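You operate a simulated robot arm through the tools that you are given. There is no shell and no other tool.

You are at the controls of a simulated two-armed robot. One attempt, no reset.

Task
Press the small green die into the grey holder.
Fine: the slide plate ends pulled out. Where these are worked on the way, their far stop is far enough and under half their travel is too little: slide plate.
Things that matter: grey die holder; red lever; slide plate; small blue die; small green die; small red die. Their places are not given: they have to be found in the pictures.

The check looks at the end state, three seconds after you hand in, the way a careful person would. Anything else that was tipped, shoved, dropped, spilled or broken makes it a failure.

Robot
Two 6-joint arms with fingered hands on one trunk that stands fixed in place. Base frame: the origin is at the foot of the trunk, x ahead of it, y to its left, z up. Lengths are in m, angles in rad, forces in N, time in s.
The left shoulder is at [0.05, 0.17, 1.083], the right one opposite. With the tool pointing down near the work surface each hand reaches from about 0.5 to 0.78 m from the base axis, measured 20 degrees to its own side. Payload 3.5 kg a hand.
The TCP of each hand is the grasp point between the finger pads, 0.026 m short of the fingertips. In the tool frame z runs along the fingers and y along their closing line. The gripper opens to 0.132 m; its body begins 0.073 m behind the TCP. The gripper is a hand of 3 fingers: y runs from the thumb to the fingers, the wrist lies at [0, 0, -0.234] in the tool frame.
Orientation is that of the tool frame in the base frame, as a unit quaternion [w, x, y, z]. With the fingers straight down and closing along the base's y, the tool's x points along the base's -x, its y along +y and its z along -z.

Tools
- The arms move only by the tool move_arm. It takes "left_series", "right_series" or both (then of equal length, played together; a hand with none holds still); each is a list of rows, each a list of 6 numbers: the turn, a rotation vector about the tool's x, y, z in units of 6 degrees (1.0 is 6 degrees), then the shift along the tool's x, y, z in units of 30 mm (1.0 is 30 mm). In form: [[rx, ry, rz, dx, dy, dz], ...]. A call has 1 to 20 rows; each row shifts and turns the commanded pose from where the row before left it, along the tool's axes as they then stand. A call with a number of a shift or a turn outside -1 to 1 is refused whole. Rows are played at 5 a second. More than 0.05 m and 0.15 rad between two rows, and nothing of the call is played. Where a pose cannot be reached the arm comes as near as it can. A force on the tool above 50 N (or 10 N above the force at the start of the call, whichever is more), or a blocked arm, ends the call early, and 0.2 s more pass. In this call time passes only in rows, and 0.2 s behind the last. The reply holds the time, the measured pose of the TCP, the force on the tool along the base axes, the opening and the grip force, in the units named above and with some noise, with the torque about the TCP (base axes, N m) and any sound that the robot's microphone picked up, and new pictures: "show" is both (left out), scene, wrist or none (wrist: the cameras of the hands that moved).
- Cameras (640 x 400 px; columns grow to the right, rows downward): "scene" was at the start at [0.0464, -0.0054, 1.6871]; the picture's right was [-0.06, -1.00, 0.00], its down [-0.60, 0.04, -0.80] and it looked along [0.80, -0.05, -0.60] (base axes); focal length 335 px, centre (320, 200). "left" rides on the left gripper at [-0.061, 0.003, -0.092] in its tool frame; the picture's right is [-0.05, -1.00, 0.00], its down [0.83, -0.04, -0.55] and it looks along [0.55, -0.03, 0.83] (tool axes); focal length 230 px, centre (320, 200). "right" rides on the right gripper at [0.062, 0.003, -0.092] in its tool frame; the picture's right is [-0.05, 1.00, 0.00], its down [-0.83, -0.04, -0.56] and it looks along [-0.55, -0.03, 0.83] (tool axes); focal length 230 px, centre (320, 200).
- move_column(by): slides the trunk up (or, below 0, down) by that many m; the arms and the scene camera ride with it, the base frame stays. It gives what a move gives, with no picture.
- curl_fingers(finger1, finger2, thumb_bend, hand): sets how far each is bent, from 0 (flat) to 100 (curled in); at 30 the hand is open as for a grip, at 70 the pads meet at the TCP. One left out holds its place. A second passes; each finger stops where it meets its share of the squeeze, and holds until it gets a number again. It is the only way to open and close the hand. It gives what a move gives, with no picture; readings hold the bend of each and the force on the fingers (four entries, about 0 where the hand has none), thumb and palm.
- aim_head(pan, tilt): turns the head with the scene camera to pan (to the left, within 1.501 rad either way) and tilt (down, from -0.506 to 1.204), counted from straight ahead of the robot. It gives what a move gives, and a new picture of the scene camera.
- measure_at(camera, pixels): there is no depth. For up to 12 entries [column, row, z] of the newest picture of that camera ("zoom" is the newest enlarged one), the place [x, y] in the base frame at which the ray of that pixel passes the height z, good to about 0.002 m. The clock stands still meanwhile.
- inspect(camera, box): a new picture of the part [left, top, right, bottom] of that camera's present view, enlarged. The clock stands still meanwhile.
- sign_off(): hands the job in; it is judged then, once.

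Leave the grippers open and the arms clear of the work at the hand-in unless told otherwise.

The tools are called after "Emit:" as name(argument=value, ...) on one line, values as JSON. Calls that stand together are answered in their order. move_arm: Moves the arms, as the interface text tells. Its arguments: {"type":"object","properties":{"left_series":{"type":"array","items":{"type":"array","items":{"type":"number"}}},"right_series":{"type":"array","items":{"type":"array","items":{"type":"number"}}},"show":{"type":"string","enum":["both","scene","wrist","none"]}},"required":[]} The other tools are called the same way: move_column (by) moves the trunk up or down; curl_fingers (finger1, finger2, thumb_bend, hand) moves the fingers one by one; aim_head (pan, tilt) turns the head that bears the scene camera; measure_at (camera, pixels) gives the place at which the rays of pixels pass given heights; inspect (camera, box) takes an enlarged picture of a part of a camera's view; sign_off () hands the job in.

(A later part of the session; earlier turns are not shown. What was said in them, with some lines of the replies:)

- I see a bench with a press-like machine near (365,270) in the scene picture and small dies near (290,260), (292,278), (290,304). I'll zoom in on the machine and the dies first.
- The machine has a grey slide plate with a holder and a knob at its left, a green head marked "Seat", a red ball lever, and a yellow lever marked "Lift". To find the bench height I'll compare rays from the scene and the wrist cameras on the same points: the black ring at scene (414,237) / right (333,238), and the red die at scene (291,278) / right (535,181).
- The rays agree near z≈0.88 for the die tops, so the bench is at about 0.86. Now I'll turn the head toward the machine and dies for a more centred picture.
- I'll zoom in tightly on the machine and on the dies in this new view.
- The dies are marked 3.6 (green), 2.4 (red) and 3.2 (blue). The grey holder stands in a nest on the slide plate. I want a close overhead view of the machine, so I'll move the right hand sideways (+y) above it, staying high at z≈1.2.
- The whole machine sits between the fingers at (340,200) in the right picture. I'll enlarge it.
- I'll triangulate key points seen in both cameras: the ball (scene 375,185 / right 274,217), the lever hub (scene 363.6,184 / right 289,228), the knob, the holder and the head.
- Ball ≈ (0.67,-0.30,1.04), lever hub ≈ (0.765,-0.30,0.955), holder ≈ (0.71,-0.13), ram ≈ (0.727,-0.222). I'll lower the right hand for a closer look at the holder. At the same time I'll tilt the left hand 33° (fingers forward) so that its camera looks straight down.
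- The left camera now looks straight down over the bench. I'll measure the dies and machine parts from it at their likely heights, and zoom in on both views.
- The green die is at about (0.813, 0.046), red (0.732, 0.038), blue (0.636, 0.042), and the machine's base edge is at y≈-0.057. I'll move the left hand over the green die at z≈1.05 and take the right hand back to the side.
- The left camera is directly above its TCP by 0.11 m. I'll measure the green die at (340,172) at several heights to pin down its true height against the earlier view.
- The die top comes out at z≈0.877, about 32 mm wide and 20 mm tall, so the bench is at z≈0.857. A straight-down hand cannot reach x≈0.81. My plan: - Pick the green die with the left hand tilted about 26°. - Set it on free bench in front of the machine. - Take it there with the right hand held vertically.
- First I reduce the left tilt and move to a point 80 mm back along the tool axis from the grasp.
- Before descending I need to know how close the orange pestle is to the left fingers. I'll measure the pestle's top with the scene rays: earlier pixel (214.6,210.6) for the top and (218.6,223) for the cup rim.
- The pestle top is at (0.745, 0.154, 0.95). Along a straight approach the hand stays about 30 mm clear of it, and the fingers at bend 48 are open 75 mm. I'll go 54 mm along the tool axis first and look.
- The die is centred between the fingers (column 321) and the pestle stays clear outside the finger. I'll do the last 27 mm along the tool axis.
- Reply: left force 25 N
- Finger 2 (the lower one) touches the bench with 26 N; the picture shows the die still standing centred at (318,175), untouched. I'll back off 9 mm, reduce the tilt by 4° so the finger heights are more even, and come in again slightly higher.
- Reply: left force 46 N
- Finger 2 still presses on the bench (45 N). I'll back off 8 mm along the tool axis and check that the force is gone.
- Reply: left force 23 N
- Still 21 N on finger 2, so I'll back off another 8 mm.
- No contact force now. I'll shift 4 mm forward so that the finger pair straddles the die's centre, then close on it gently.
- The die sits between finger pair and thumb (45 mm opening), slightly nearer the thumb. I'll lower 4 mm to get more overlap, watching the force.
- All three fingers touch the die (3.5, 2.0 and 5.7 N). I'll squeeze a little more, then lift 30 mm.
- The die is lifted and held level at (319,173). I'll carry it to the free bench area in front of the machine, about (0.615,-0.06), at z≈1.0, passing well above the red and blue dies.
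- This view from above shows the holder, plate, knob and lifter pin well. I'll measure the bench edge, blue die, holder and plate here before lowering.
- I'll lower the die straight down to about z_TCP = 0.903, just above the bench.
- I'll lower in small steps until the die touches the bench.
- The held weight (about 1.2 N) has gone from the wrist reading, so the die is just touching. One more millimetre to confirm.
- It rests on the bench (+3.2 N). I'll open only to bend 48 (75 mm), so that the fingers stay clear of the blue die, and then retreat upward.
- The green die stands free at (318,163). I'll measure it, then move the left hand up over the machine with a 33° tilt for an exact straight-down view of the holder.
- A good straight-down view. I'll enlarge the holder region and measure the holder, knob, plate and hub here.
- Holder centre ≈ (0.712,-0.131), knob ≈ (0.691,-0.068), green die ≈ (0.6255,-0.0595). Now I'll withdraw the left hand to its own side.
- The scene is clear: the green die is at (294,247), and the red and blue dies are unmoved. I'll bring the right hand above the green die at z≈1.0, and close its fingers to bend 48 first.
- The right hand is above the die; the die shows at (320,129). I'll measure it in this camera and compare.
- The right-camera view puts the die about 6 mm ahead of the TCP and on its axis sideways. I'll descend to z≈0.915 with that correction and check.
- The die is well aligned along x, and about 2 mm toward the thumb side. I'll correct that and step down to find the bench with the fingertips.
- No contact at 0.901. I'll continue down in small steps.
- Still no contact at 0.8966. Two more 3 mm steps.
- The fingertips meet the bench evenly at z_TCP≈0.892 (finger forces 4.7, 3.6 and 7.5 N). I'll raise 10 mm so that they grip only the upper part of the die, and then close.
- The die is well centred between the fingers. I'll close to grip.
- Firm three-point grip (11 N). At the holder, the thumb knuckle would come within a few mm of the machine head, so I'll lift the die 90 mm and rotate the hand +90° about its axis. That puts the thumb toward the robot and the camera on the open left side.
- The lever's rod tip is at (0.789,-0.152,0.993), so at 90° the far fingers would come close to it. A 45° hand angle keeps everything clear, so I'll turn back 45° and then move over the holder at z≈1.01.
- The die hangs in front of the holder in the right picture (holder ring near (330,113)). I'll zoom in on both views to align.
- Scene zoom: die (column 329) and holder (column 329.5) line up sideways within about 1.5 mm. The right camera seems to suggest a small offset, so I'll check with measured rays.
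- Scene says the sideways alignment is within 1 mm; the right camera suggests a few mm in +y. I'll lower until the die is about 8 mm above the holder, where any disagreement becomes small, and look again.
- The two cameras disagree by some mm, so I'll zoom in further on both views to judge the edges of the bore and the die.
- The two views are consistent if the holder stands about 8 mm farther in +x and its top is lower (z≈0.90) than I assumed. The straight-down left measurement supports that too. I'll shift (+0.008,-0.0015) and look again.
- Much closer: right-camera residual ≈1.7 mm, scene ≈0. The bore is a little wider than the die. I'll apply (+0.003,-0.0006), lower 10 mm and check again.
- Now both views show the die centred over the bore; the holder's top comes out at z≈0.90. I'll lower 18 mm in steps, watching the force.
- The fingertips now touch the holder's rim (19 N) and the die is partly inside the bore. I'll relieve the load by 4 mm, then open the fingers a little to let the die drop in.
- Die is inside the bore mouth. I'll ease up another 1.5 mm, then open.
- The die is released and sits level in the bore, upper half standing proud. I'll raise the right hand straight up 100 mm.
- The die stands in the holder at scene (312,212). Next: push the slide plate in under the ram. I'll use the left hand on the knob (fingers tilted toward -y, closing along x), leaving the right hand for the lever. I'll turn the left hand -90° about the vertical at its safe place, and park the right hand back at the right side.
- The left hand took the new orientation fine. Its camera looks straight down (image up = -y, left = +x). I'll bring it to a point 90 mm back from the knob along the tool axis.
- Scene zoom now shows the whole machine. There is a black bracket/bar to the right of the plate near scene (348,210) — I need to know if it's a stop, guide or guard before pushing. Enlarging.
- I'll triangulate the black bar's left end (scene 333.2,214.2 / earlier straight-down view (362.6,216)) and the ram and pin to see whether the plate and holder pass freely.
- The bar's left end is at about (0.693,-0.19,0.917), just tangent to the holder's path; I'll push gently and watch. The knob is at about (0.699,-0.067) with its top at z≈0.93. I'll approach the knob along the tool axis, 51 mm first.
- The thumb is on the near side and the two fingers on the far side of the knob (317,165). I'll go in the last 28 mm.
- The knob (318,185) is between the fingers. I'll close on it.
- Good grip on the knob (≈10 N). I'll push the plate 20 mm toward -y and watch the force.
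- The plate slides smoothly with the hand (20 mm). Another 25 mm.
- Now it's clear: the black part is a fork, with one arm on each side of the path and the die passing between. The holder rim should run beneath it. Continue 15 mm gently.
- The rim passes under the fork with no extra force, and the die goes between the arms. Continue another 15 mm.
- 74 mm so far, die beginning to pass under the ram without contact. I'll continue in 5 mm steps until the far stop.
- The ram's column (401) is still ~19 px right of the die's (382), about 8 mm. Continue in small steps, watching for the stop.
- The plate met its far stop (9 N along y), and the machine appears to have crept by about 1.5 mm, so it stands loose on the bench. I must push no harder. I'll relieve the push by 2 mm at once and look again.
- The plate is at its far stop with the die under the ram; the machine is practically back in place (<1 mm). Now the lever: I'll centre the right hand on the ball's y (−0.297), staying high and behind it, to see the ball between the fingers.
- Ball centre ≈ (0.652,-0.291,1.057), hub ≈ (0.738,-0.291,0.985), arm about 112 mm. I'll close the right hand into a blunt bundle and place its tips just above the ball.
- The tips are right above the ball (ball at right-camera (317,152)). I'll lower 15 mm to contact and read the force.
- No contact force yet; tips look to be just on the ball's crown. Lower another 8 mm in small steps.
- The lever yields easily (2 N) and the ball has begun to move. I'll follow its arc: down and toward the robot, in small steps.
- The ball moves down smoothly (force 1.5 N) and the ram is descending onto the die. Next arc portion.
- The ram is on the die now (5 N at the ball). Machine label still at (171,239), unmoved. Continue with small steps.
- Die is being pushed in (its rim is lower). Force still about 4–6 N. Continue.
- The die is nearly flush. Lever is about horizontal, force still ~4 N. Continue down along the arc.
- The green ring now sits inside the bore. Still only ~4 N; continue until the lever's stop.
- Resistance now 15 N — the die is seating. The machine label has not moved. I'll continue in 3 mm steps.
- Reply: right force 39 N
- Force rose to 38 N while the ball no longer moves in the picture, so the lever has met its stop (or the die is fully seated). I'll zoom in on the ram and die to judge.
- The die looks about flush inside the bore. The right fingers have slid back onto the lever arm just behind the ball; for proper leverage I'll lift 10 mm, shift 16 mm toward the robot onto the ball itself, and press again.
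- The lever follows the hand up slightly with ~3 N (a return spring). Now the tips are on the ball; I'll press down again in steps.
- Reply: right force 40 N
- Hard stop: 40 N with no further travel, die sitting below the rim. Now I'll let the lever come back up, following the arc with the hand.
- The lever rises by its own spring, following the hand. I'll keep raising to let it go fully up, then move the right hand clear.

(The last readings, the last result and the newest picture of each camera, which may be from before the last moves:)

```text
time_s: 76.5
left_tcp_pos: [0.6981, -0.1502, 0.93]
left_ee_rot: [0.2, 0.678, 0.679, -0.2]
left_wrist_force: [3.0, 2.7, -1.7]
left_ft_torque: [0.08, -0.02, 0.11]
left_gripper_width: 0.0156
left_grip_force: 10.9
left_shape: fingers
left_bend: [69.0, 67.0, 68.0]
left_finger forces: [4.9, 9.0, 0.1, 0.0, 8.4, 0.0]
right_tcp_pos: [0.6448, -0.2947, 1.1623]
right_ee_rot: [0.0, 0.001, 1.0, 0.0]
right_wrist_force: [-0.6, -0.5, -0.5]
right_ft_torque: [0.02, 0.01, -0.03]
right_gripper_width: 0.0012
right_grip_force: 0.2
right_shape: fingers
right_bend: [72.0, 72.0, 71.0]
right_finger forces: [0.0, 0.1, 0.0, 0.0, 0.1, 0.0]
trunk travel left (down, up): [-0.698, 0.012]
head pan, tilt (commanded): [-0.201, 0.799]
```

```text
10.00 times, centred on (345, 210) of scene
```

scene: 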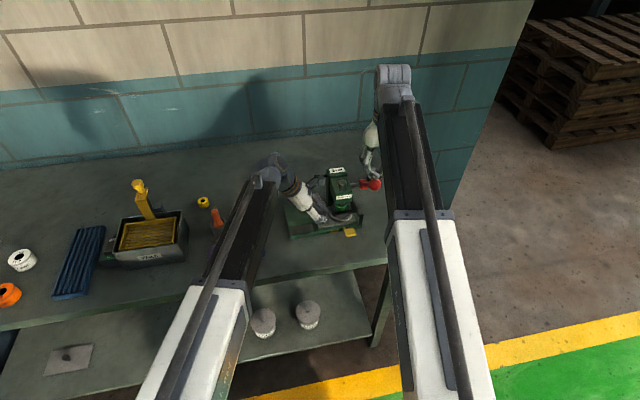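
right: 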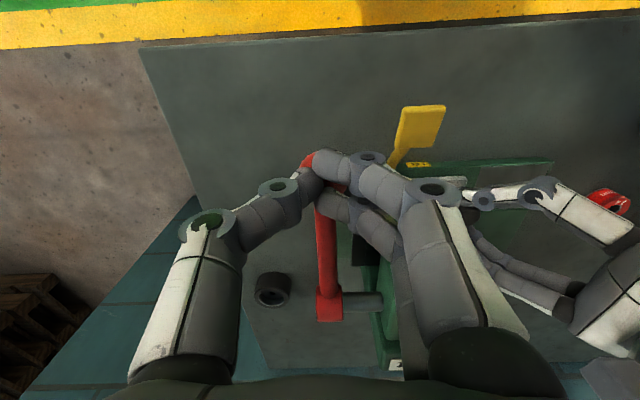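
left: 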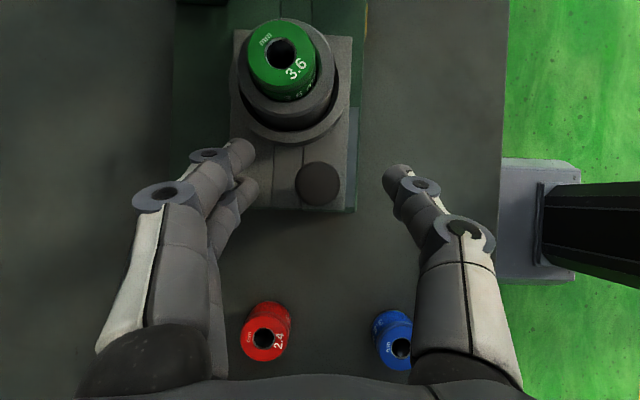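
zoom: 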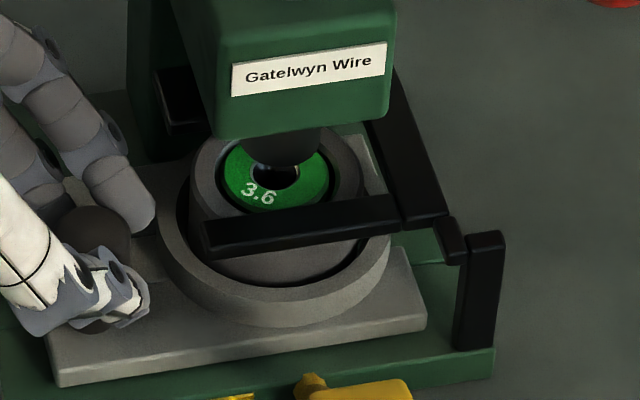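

The lever is back up at its rest and the die sits recessed in the holder. Now I'll pull the slide plate out with the left hand: 60 mm first.

Emit:
move_arm(left_series=[[0, 0, 0, 0.14, 0, -0.091], [0, 0, 0, 0.14, 0, -0.091], [0, 0, 0, 0.14, 0, -0.091], [0, 0, 0, 0.14, 0, -0.091], [0, 0, 0, 0.14, 0, -0.091], [0, 0, 0, 0.14, 0, -0.091], [0, 0, 0, 0.14, 0, -0.091], [0, 0, 0, 0.14, 0, -0.091], [0, 0, 0, 0.14, 0, -0.091], [0, 0, 0, 0.14, 0, -0.091], [0, 0, 0, 0.14, 0, -0.091], [0, 0, 0, 0.14, 0, -0.091]], show="none")

Emit:
inspect(camera="scene", box=[280, 175, 370, 240])

```text
time_s: 79.1
left_tcp_pos: [0.6989, -0.091, 0.9296]
left_ee_rot: [0.2, 0.678, 0.678, -0.201]
left_wrist_force: [1.9, -0.2, 4.8]
left_ft_torque: [-0.01, -0.07, 0.03]
left_gripper_width: 0.0157
left_grip_force: 12.2
left_shape: fingers
left_bend: [70.0, 68.0, 68.0]
left_finger forces: [5.4, 8.3, 0.0, 0.1, 10.0, 0.0]
right_tcp_pos: [0.6435, -0.2953, 1.1613]
right_ee_rot: [0.0, 0.0, 1.0, 0.0]
right_wrist_force: [-0.3, -0.7, 0.0]
right_ft_torque: [0.02, 0.0, -0.03]
right_gripper_width: 0.001
right_grip_force: 0.0
right_shape: fingers
right_bend: [72.0, 72.0, 71.0]
right_finger forces: [0.0, 0.0, 0.1, 0.1, 0.1, 0.0]
trunk travel left (down, up): [-0.698, 0.012]
head pan, tilt (commanded): [-0.201, 0.799]
```

```text
6.15 times, centred on (325, 208) of scene
```

zoom: 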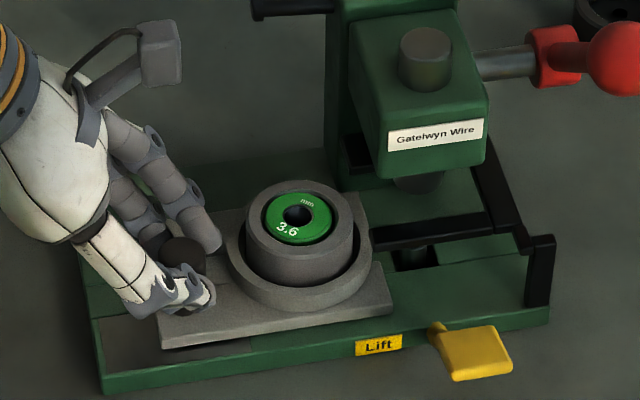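

The plate comes out with the holder, and the die is seated just below the rim. Continue another 25 mm.

Emit:
move_arm(left_series=[[0, 0, 0, 0.14, 0, -0.091], [0, 0, 0, 0.14, 0, -0.091], [0, 0, 0, 0.14, 0, -0.091], [0, 0, 0, 0.14, 0, -0.091], [0, 0, 0, 0.14, 0, -0.091]], show="none")

Emit:
inspect(camera="scene", box=[270, 160, 390, 250])

```text
time_s: 80.3
left_tcp_pos: [0.697, -0.0664, 0.9296]
left_ee_rot: [0.201, 0.677, 0.679, -0.199]
left_wrist_force: [3.1, 0.6, 6.1]
left_ft_torque: [0.02, -0.07, 0.05]
left_gripper_width: 0.0156
left_grip_force: 12.4
left_shape: fingers
left_bend: [70.0, 68.0, 68.0]
left_finger forces: [5.6, 9.0, 0.0, 0.0, 9.4, 0.0]
right_tcp_pos: [0.6429, -0.2956, 1.1615]
right_ee_rot: [0.001, 0.0, 1.0, 0.0]
right_wrist_force: [0.6, 0.4, 0.3]
right_ft_torque: [-0.02, -0.01, -0.01]
right_gripper_width: 0.0008
right_grip_force: 0.0
right_shape: fingers
right_bend: [72.0, 72.0, 71.0]
right_finger forces: [0.0, 0.0, 0.1, 0.0, 0.0, 0.0]
trunk travel left (down, up): [-0.698, 0.012]
head pan, tilt (commanded): [-0.201, 0.799]
```

```text
4.44 times, centred on (330, 205) of scene
```

zoom: 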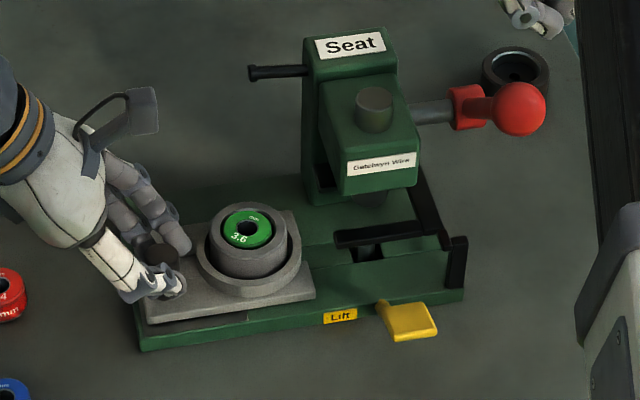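

Nearly fully out; the machine itself stands exactly where it was. Two more small steps to the stop, watching the y force.

Emit:
move_arm(left_series=[[0, 0, 0, 0.07, 0, -0.0455], [0, 0, 0, 0.07, 0, -0.0455]], show="none")

Emit:
inspect(camera="scene", box=[270, 160, 390, 250])

```text
time_s: 80.9
left_tcp_pos: [0.6974, -0.0598, 0.9288]
left_ee_rot: [0.2, 0.678, 0.678, -0.201]
left_wrist_force: [6.3, -1.4, 5.1]
left_ft_torque: [-0.01, -0.1, 0.06]
left_gripper_width: 0.0155
left_grip_force: 12.9
left_shape: fingers
left_bend: [70.0, 68.0, 68.0]
left_finger forces: [6.7, 10.0, 0.1, 0.0, 9.0, 0.0]
right_tcp_pos: [0.6435, -0.2947, 1.1612]
right_ee_rot: [0.0, 0.001, 1.0, 0.0]
right_wrist_force: [0.1, -0.2, -0.5]
right_ft_torque: [0.01, 0.04, -0.01]
right_gripper_width: 0.0011
right_grip_force: 0.0
right_shape: fingers
right_bend: [72.0, 72.0, 71.0]
right_finger forces: [0.1, 0.1, 0.0, 0.0, 0.1, 0.0]
trunk travel left (down, up): [-0.698, 0.012]
head pan, tilt (commanded): [-0.201, 0.799]
```

```text
4.44 times, centred on (330, 205) of scene
```

zoom: 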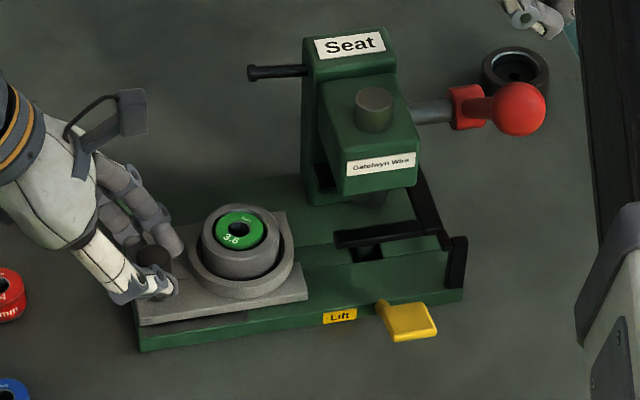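

The plate is back at its original pulled-out place (right corner at (308,297) as at the start). I'll open the left fingers and retreat along the tool axis.

Emit:
curl_fingers(hand="left", finger1=48, finger2=48, thumb_bend=48)

Emit:
move_arm(left_series=[[0, 0, 0, 0, 0, -0.4], [0, 0, 0, 0, 0, -0.8], [0, 0, 0, 0, 0, -1], [0, 0, 0, 0, 0, -1], [0, 0, 0, 0, 0, -1]], show="both")

Emit:
inspect(camera="scene", box=[290, 195, 346, 235])

Emit:
inspect(camera="left", box=[220, 0, 420, 160])

```text
time_s: 81.9
left_tcp_pos: [0.6981, -0.0597, 0.9307]
left_ee_rot: [0.2, 0.677, 0.679, -0.2]
left_wrist_force: [0.5, 0.8, 0.0]
left_ft_torque: [-0.01, 0.0, 0.01]
left_gripper_width: 0.074
left_grip_force: 0.1
left_shape: fingers
left_bend: [48.0, 48.0, 48.0]
left_finger forces: [0.0, 0.1, 0.0, 0.0, 0.0, 0.1]
right_tcp_pos: [0.6434, -0.2952, 1.1607]
right_ee_rot: [-0.001, 0.001, 1.0, 0.001]
right_wrist_force: [-0.3, 0.3, -0.2]
right_ft_torque: [0.0, 0.0, -0.02]
right_gripper_width: 0.0011
right_grip_force: 0.1
right_shape: fingers
right_bend: [72.0, 72.0, 71.0]
right_finger forces: [0.0, 0.0, 0.0, 0.0, 0.0, 0.0]
trunk travel left (down, up): [-0.698, 0.012]
head pan, tilt (commanded): [-0.201, 0.799]
```

```text
time_s: 83.1
left_tcp_pos: [0.6981, 0.0078, 1.0384]
left_ee_rot: [0.199, 0.678, 0.678, -0.201]
left_wrist_force: [-0.3, -0.3, -0.5]
left_ft_torque: [0.02, 0.01, -0.02]
left_gripper_width: 0.074
left_grip_force: 0.0
left_shape: fingers
left_bend: [48.0, 48.0, 48.0]
left_finger forces: [0.0, 0.0, 0.1, 0.0, 0.1, 0.1]
right_tcp_pos: [0.6432, -0.2947, 1.1614]
right_ee_rot: [0.0, 0.0, 1.0, 0.0]
right_wrist_force: [-0.8, 0.2, 0.7]
right_ft_torque: [-0.01, 0.04, -0.01]
right_gripper_width: 0.0008
right_grip_force: 0.1
right_shape: fingers
right_bend: [72.0, 72.0, 71.0]
right_finger forces: [0.1, 0.1, 0.0, 0.1, 0.0, 0.1]
trunk travel left (down, up): [-0.698, 0.012]
head pan, tilt (commanded): [-0.201, 0.799]
```

scene: 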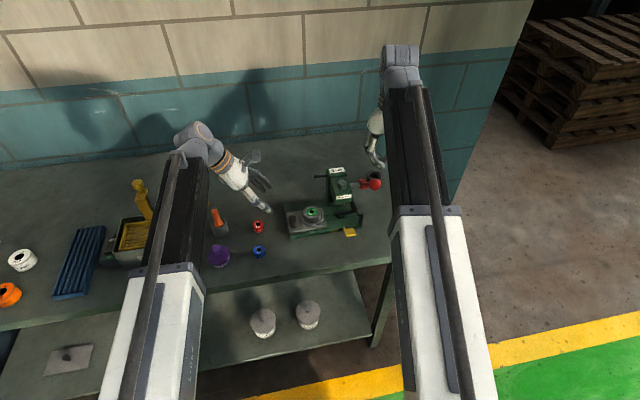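
left: 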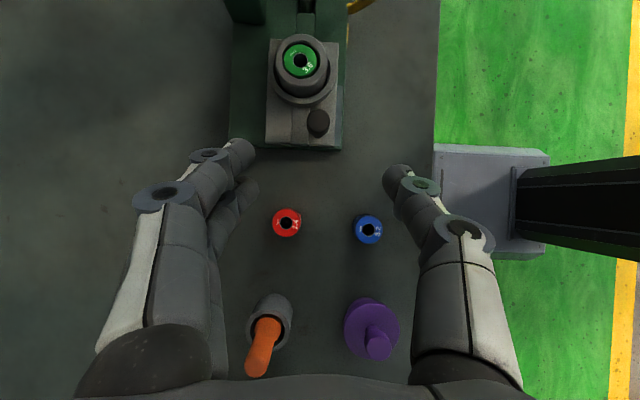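

```text
10.00 times, centred on (318, 215) of scene
```

zoom: 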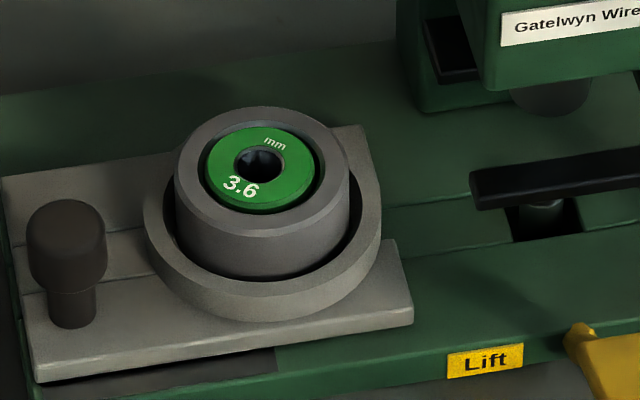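

```text
2.50 times, centred on (320, 80) of left
```

zoom: 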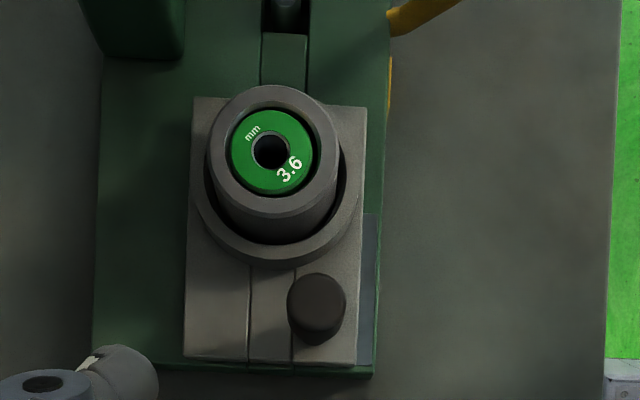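

The die is flush in the holder, the plate is fully out, the lever is up, and the machine is where it started. Now I'll take both arms clear.

Emit:
move_arm(left_series=[[0, 0, 0, 0.253, -0.3, -0.903], [0, 0, 0, 0.253, -0.3, -0.903], [0, 0, 0, 0.253, -0.3, -0.903], [0, 0, 0, 0.253, -0.3, -0.903], [0, 0, 0, 0.253, -0.3, -0.903], [0, 0, 0, 0.253, -0.3, -0.903], [0, 0, 0, 0.253, -0.3, -0.903], [0, 0, 0, 0.253, -0.3, -0.903], [0, 0, 0, 0.253, -0.3, -0.903]], right_series=[[0, 0, 0, 0.381, -0.352, -0.3], [0, 0, 0, 0.381, -0.352, -0.3], [0, 0, 0, 0.381, -0.352, -0.3], [0, 0, 0, 0.381, -0.352, -0.2], [0, 0, 0, 0.381, -0.352, -0.1], [0, 0, 0, 0.381, -0.352, 0], [0, 0, 0, 0.381, -0.352, 0], [0, 0, 0, 0.381, -0.352, 0], [0, 0, 0, 0.381, -0.352, 0]], show="none")

Emit:
curl_fingers(hand="left", finger1=30, finger2=30, thumb_bend=30)

Emit:
curl_fingers(hand="right", finger1=30, finger2=30, thumb_bend=30)

Emit:
aim_head(pan=-0.2, tilt=0.8)

Emit:
inspect(camera="scene", box=[190, 160, 390, 270])

Emit:
inspect(camera="scene", box=[275, 155, 395, 245])

```text
time_s: 85.1
left_tcp_pos: [0.6186, 0.1964, 1.2021]
left_ee_rot: [0.2, 0.677, 0.679, -0.2]
left_wrist_force: [0.3, -0.3, 0.6]
left_ft_torque: [0.01, 0.02, 0.02]
left_gripper_width: 0.0739
left_grip_force: 0.0
left_shape: fingers
left_bend: [48.0, 48.0, 48.0]
left_finger forces: [0.0, 0.1, 0.0, 0.0, 0.0, 0.0]
right_tcp_pos: [0.5374, -0.3883, 1.1945]
right_ee_rot: [0.0, 0.0, 1.0, 0.0]
right_wrist_force: [-0.2, 0.5, -0.8]
right_ft_torque: [0.01, 0.02, 0.02]
right_gripper_width: 0.0013
right_grip_force: 0.1
right_shape: fingers
right_bend: [72.0, 72.0, 71.0]
right_finger forces: [0.1, 0.1, 0.0, 0.0, 0.1, 0.1]
trunk travel left (down, up): [-0.698, 0.012]
head pan, tilt (commanded): [-0.201, 0.799]
```

```text
time_s: 86.1
left_tcp_pos: [0.6174, 0.1972, 1.2029]
left_ee_rot: [0.201, 0.677, 0.679, -0.2]
left_wrist_force: [0.2, -0.2, -0.1]
left_ft_torque: [-0.02, 0.0, -0.01]
left_gripper_width: 0.1338
left_grip_force: 0.0
left_shape: fingers
left_bend: [30.0, 30.0, 30.0]
left_finger forces: [0.1, 0.1, 0.0, 0.0, 0.0, 0.0]
right_tcp_pos: [0.5387, -0.3891, 1.1947]
right_ee_rot: [0.0, 0.001, 1.0, 0.0]
right_wrist_force: [1.0, 0.5, 0.9]
right_ft_torque: [0.0, -0.02, 0.0]
right_gripper_width: 0.0011
right_grip_force: 0.0
right_shape: fingers
right_bend: [72.0, 72.0, 71.0]
right_finger forces: [0.0, 0.0, 0.0, 0.0, 0.0, 0.0]
trunk travel left (down, up): [-0.698, 0.012]
head pan, tilt (commanded): [-0.201, 0.799]
```

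```text
time_s: 87.1
left_tcp_pos: [0.6176, 0.1975, 1.2028]
left_ee_rot: [0.201, 0.677, 0.679, -0.2]
left_wrist_force: [-0.5, 0.8, 0.1]
left_ft_torque: [0.04, -0.01, -0.04]
left_gripper_width: 0.1339
left_grip_force: 0.1
left_shape: fingers
left_bend: [30.0, 30.0, 30.0]
left_finger forces: [0.0, 0.1, 0.0, 0.0, 0.0, 0.1]
right_tcp_pos: [0.54, -0.3881, 1.1939]
right_ee_rot: [-0.001, 0.0, 1.0, 0.001]
right_wrist_force: [0.1, 0.4, 0.1]
right_ft_torque: [0.04, 0.01, 0.02]
right_gripper_width: 0.1336
right_grip_force: 0.0
right_shape: fingers
right_bend: [30.0, 30.0, 30.0]
right_finger forces: [0.1, 0.0, 0.0, 0.0, 0.1, 0.0]
trunk travel left (down, up): [-0.698, 0.012]
head pan, tilt (commanded): [-0.201, 0.799]
```

```text
time_s: 87.7
left_tcp_pos: [0.6177, 0.1965, 1.2024]
left_ee_rot: [0.201, 0.678, 0.679, -0.201]
left_wrist_force: [0.5, -0.8, 0.3]
left_ft_torque: [0.03, 0.0, -0.01]
left_gripper_width: 0.1337
left_grip_force: 0.0
left_shape: fingers
left_bend: [30.0, 30.0, 30.0]
left_finger forces: [0.1, 0.0, 0.1, 0.0, 0.0, 0.0]
right_tcp_pos: [0.5384, -0.3879, 1.1953]
right_ee_rot: [0.0, 0.0, 1.0, 0.0]
right_wrist_force: [0.1, 0.0, 0.3]
right_ft_torque: [-0.01, -0.01, 0.02]
right_gripper_width: 0.1339
right_grip_force: 0.1
right_shape: fingers
right_bend: [30.0, 30.0, 30.0]
right_finger forces: [0.0, 0.0, 0.0, 0.1, 0.0, 0.1]
trunk travel left (down, up): [-0.698, 0.012]
head pan, tilt (commanded): [-0.201, 0.799]
```

scene: 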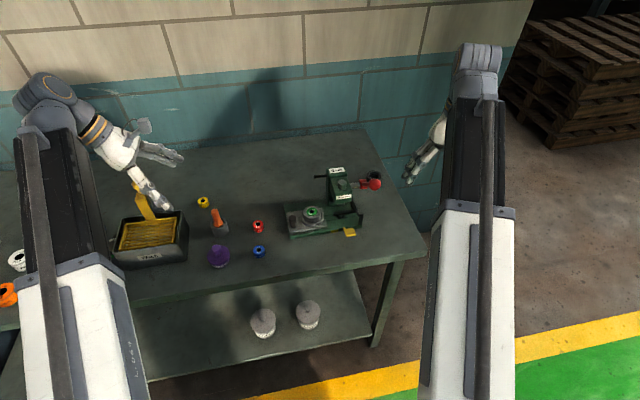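

```text
3.20 times, centred on (290, 215) of scene
```

zoom: 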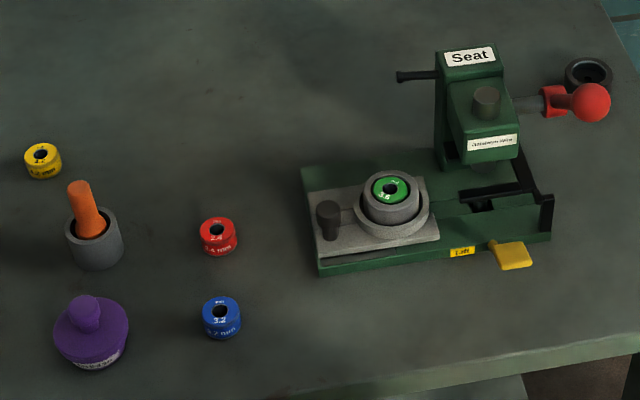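

```text
4.44 times, centred on (335, 200) of scene
```

zoom: 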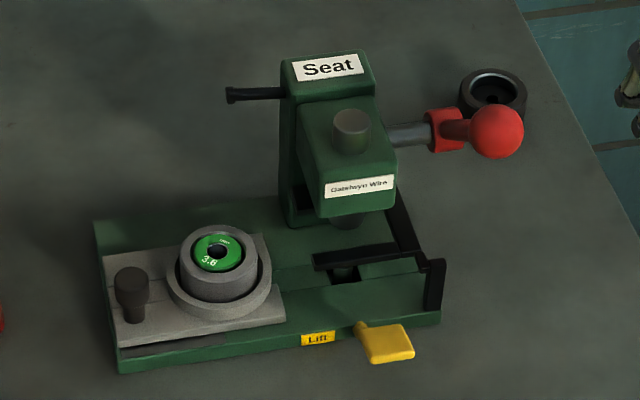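

Everything checks out in the final pictures:
- The green 3.6 die sits flush in the grey holder.
- The slide plate is fully out and the red lever is up.
- The machine and the other dies are at their original pixels.
- Both hands are open and clear.

I'll hand in.

Emit:
sign_off()

```text
The job is handed in.
```

I pressed the green die (marked 3.6) into the grey holder with the red lever, and the slide plate is pulled back out. I've handed the job in; the check's result isn't back yet.

- **Die:** It sits about flush with the holder's rim. I pressed the lever until it stopped moving, at about 40 N; no click or other sound was reported.
- **Slide plate:** I pushed it in to its far stop, about 90 mm, before pressing. In the final pictures it is back where it started.
- **Lever:** It rose back to its rest position on its own spring.
- **Machine:** It stands loose on the bench and shifted by roughly 1.5 mm when the plate met its stop. I eased off at once, and in the final picture it lines up with the first one.
- **Other items:** The red, blue and yellow dies, the cup with the orange pestle, and the purple pot are standing undisturbed.
- **Arms:** Both hands are open and clear of the bench.
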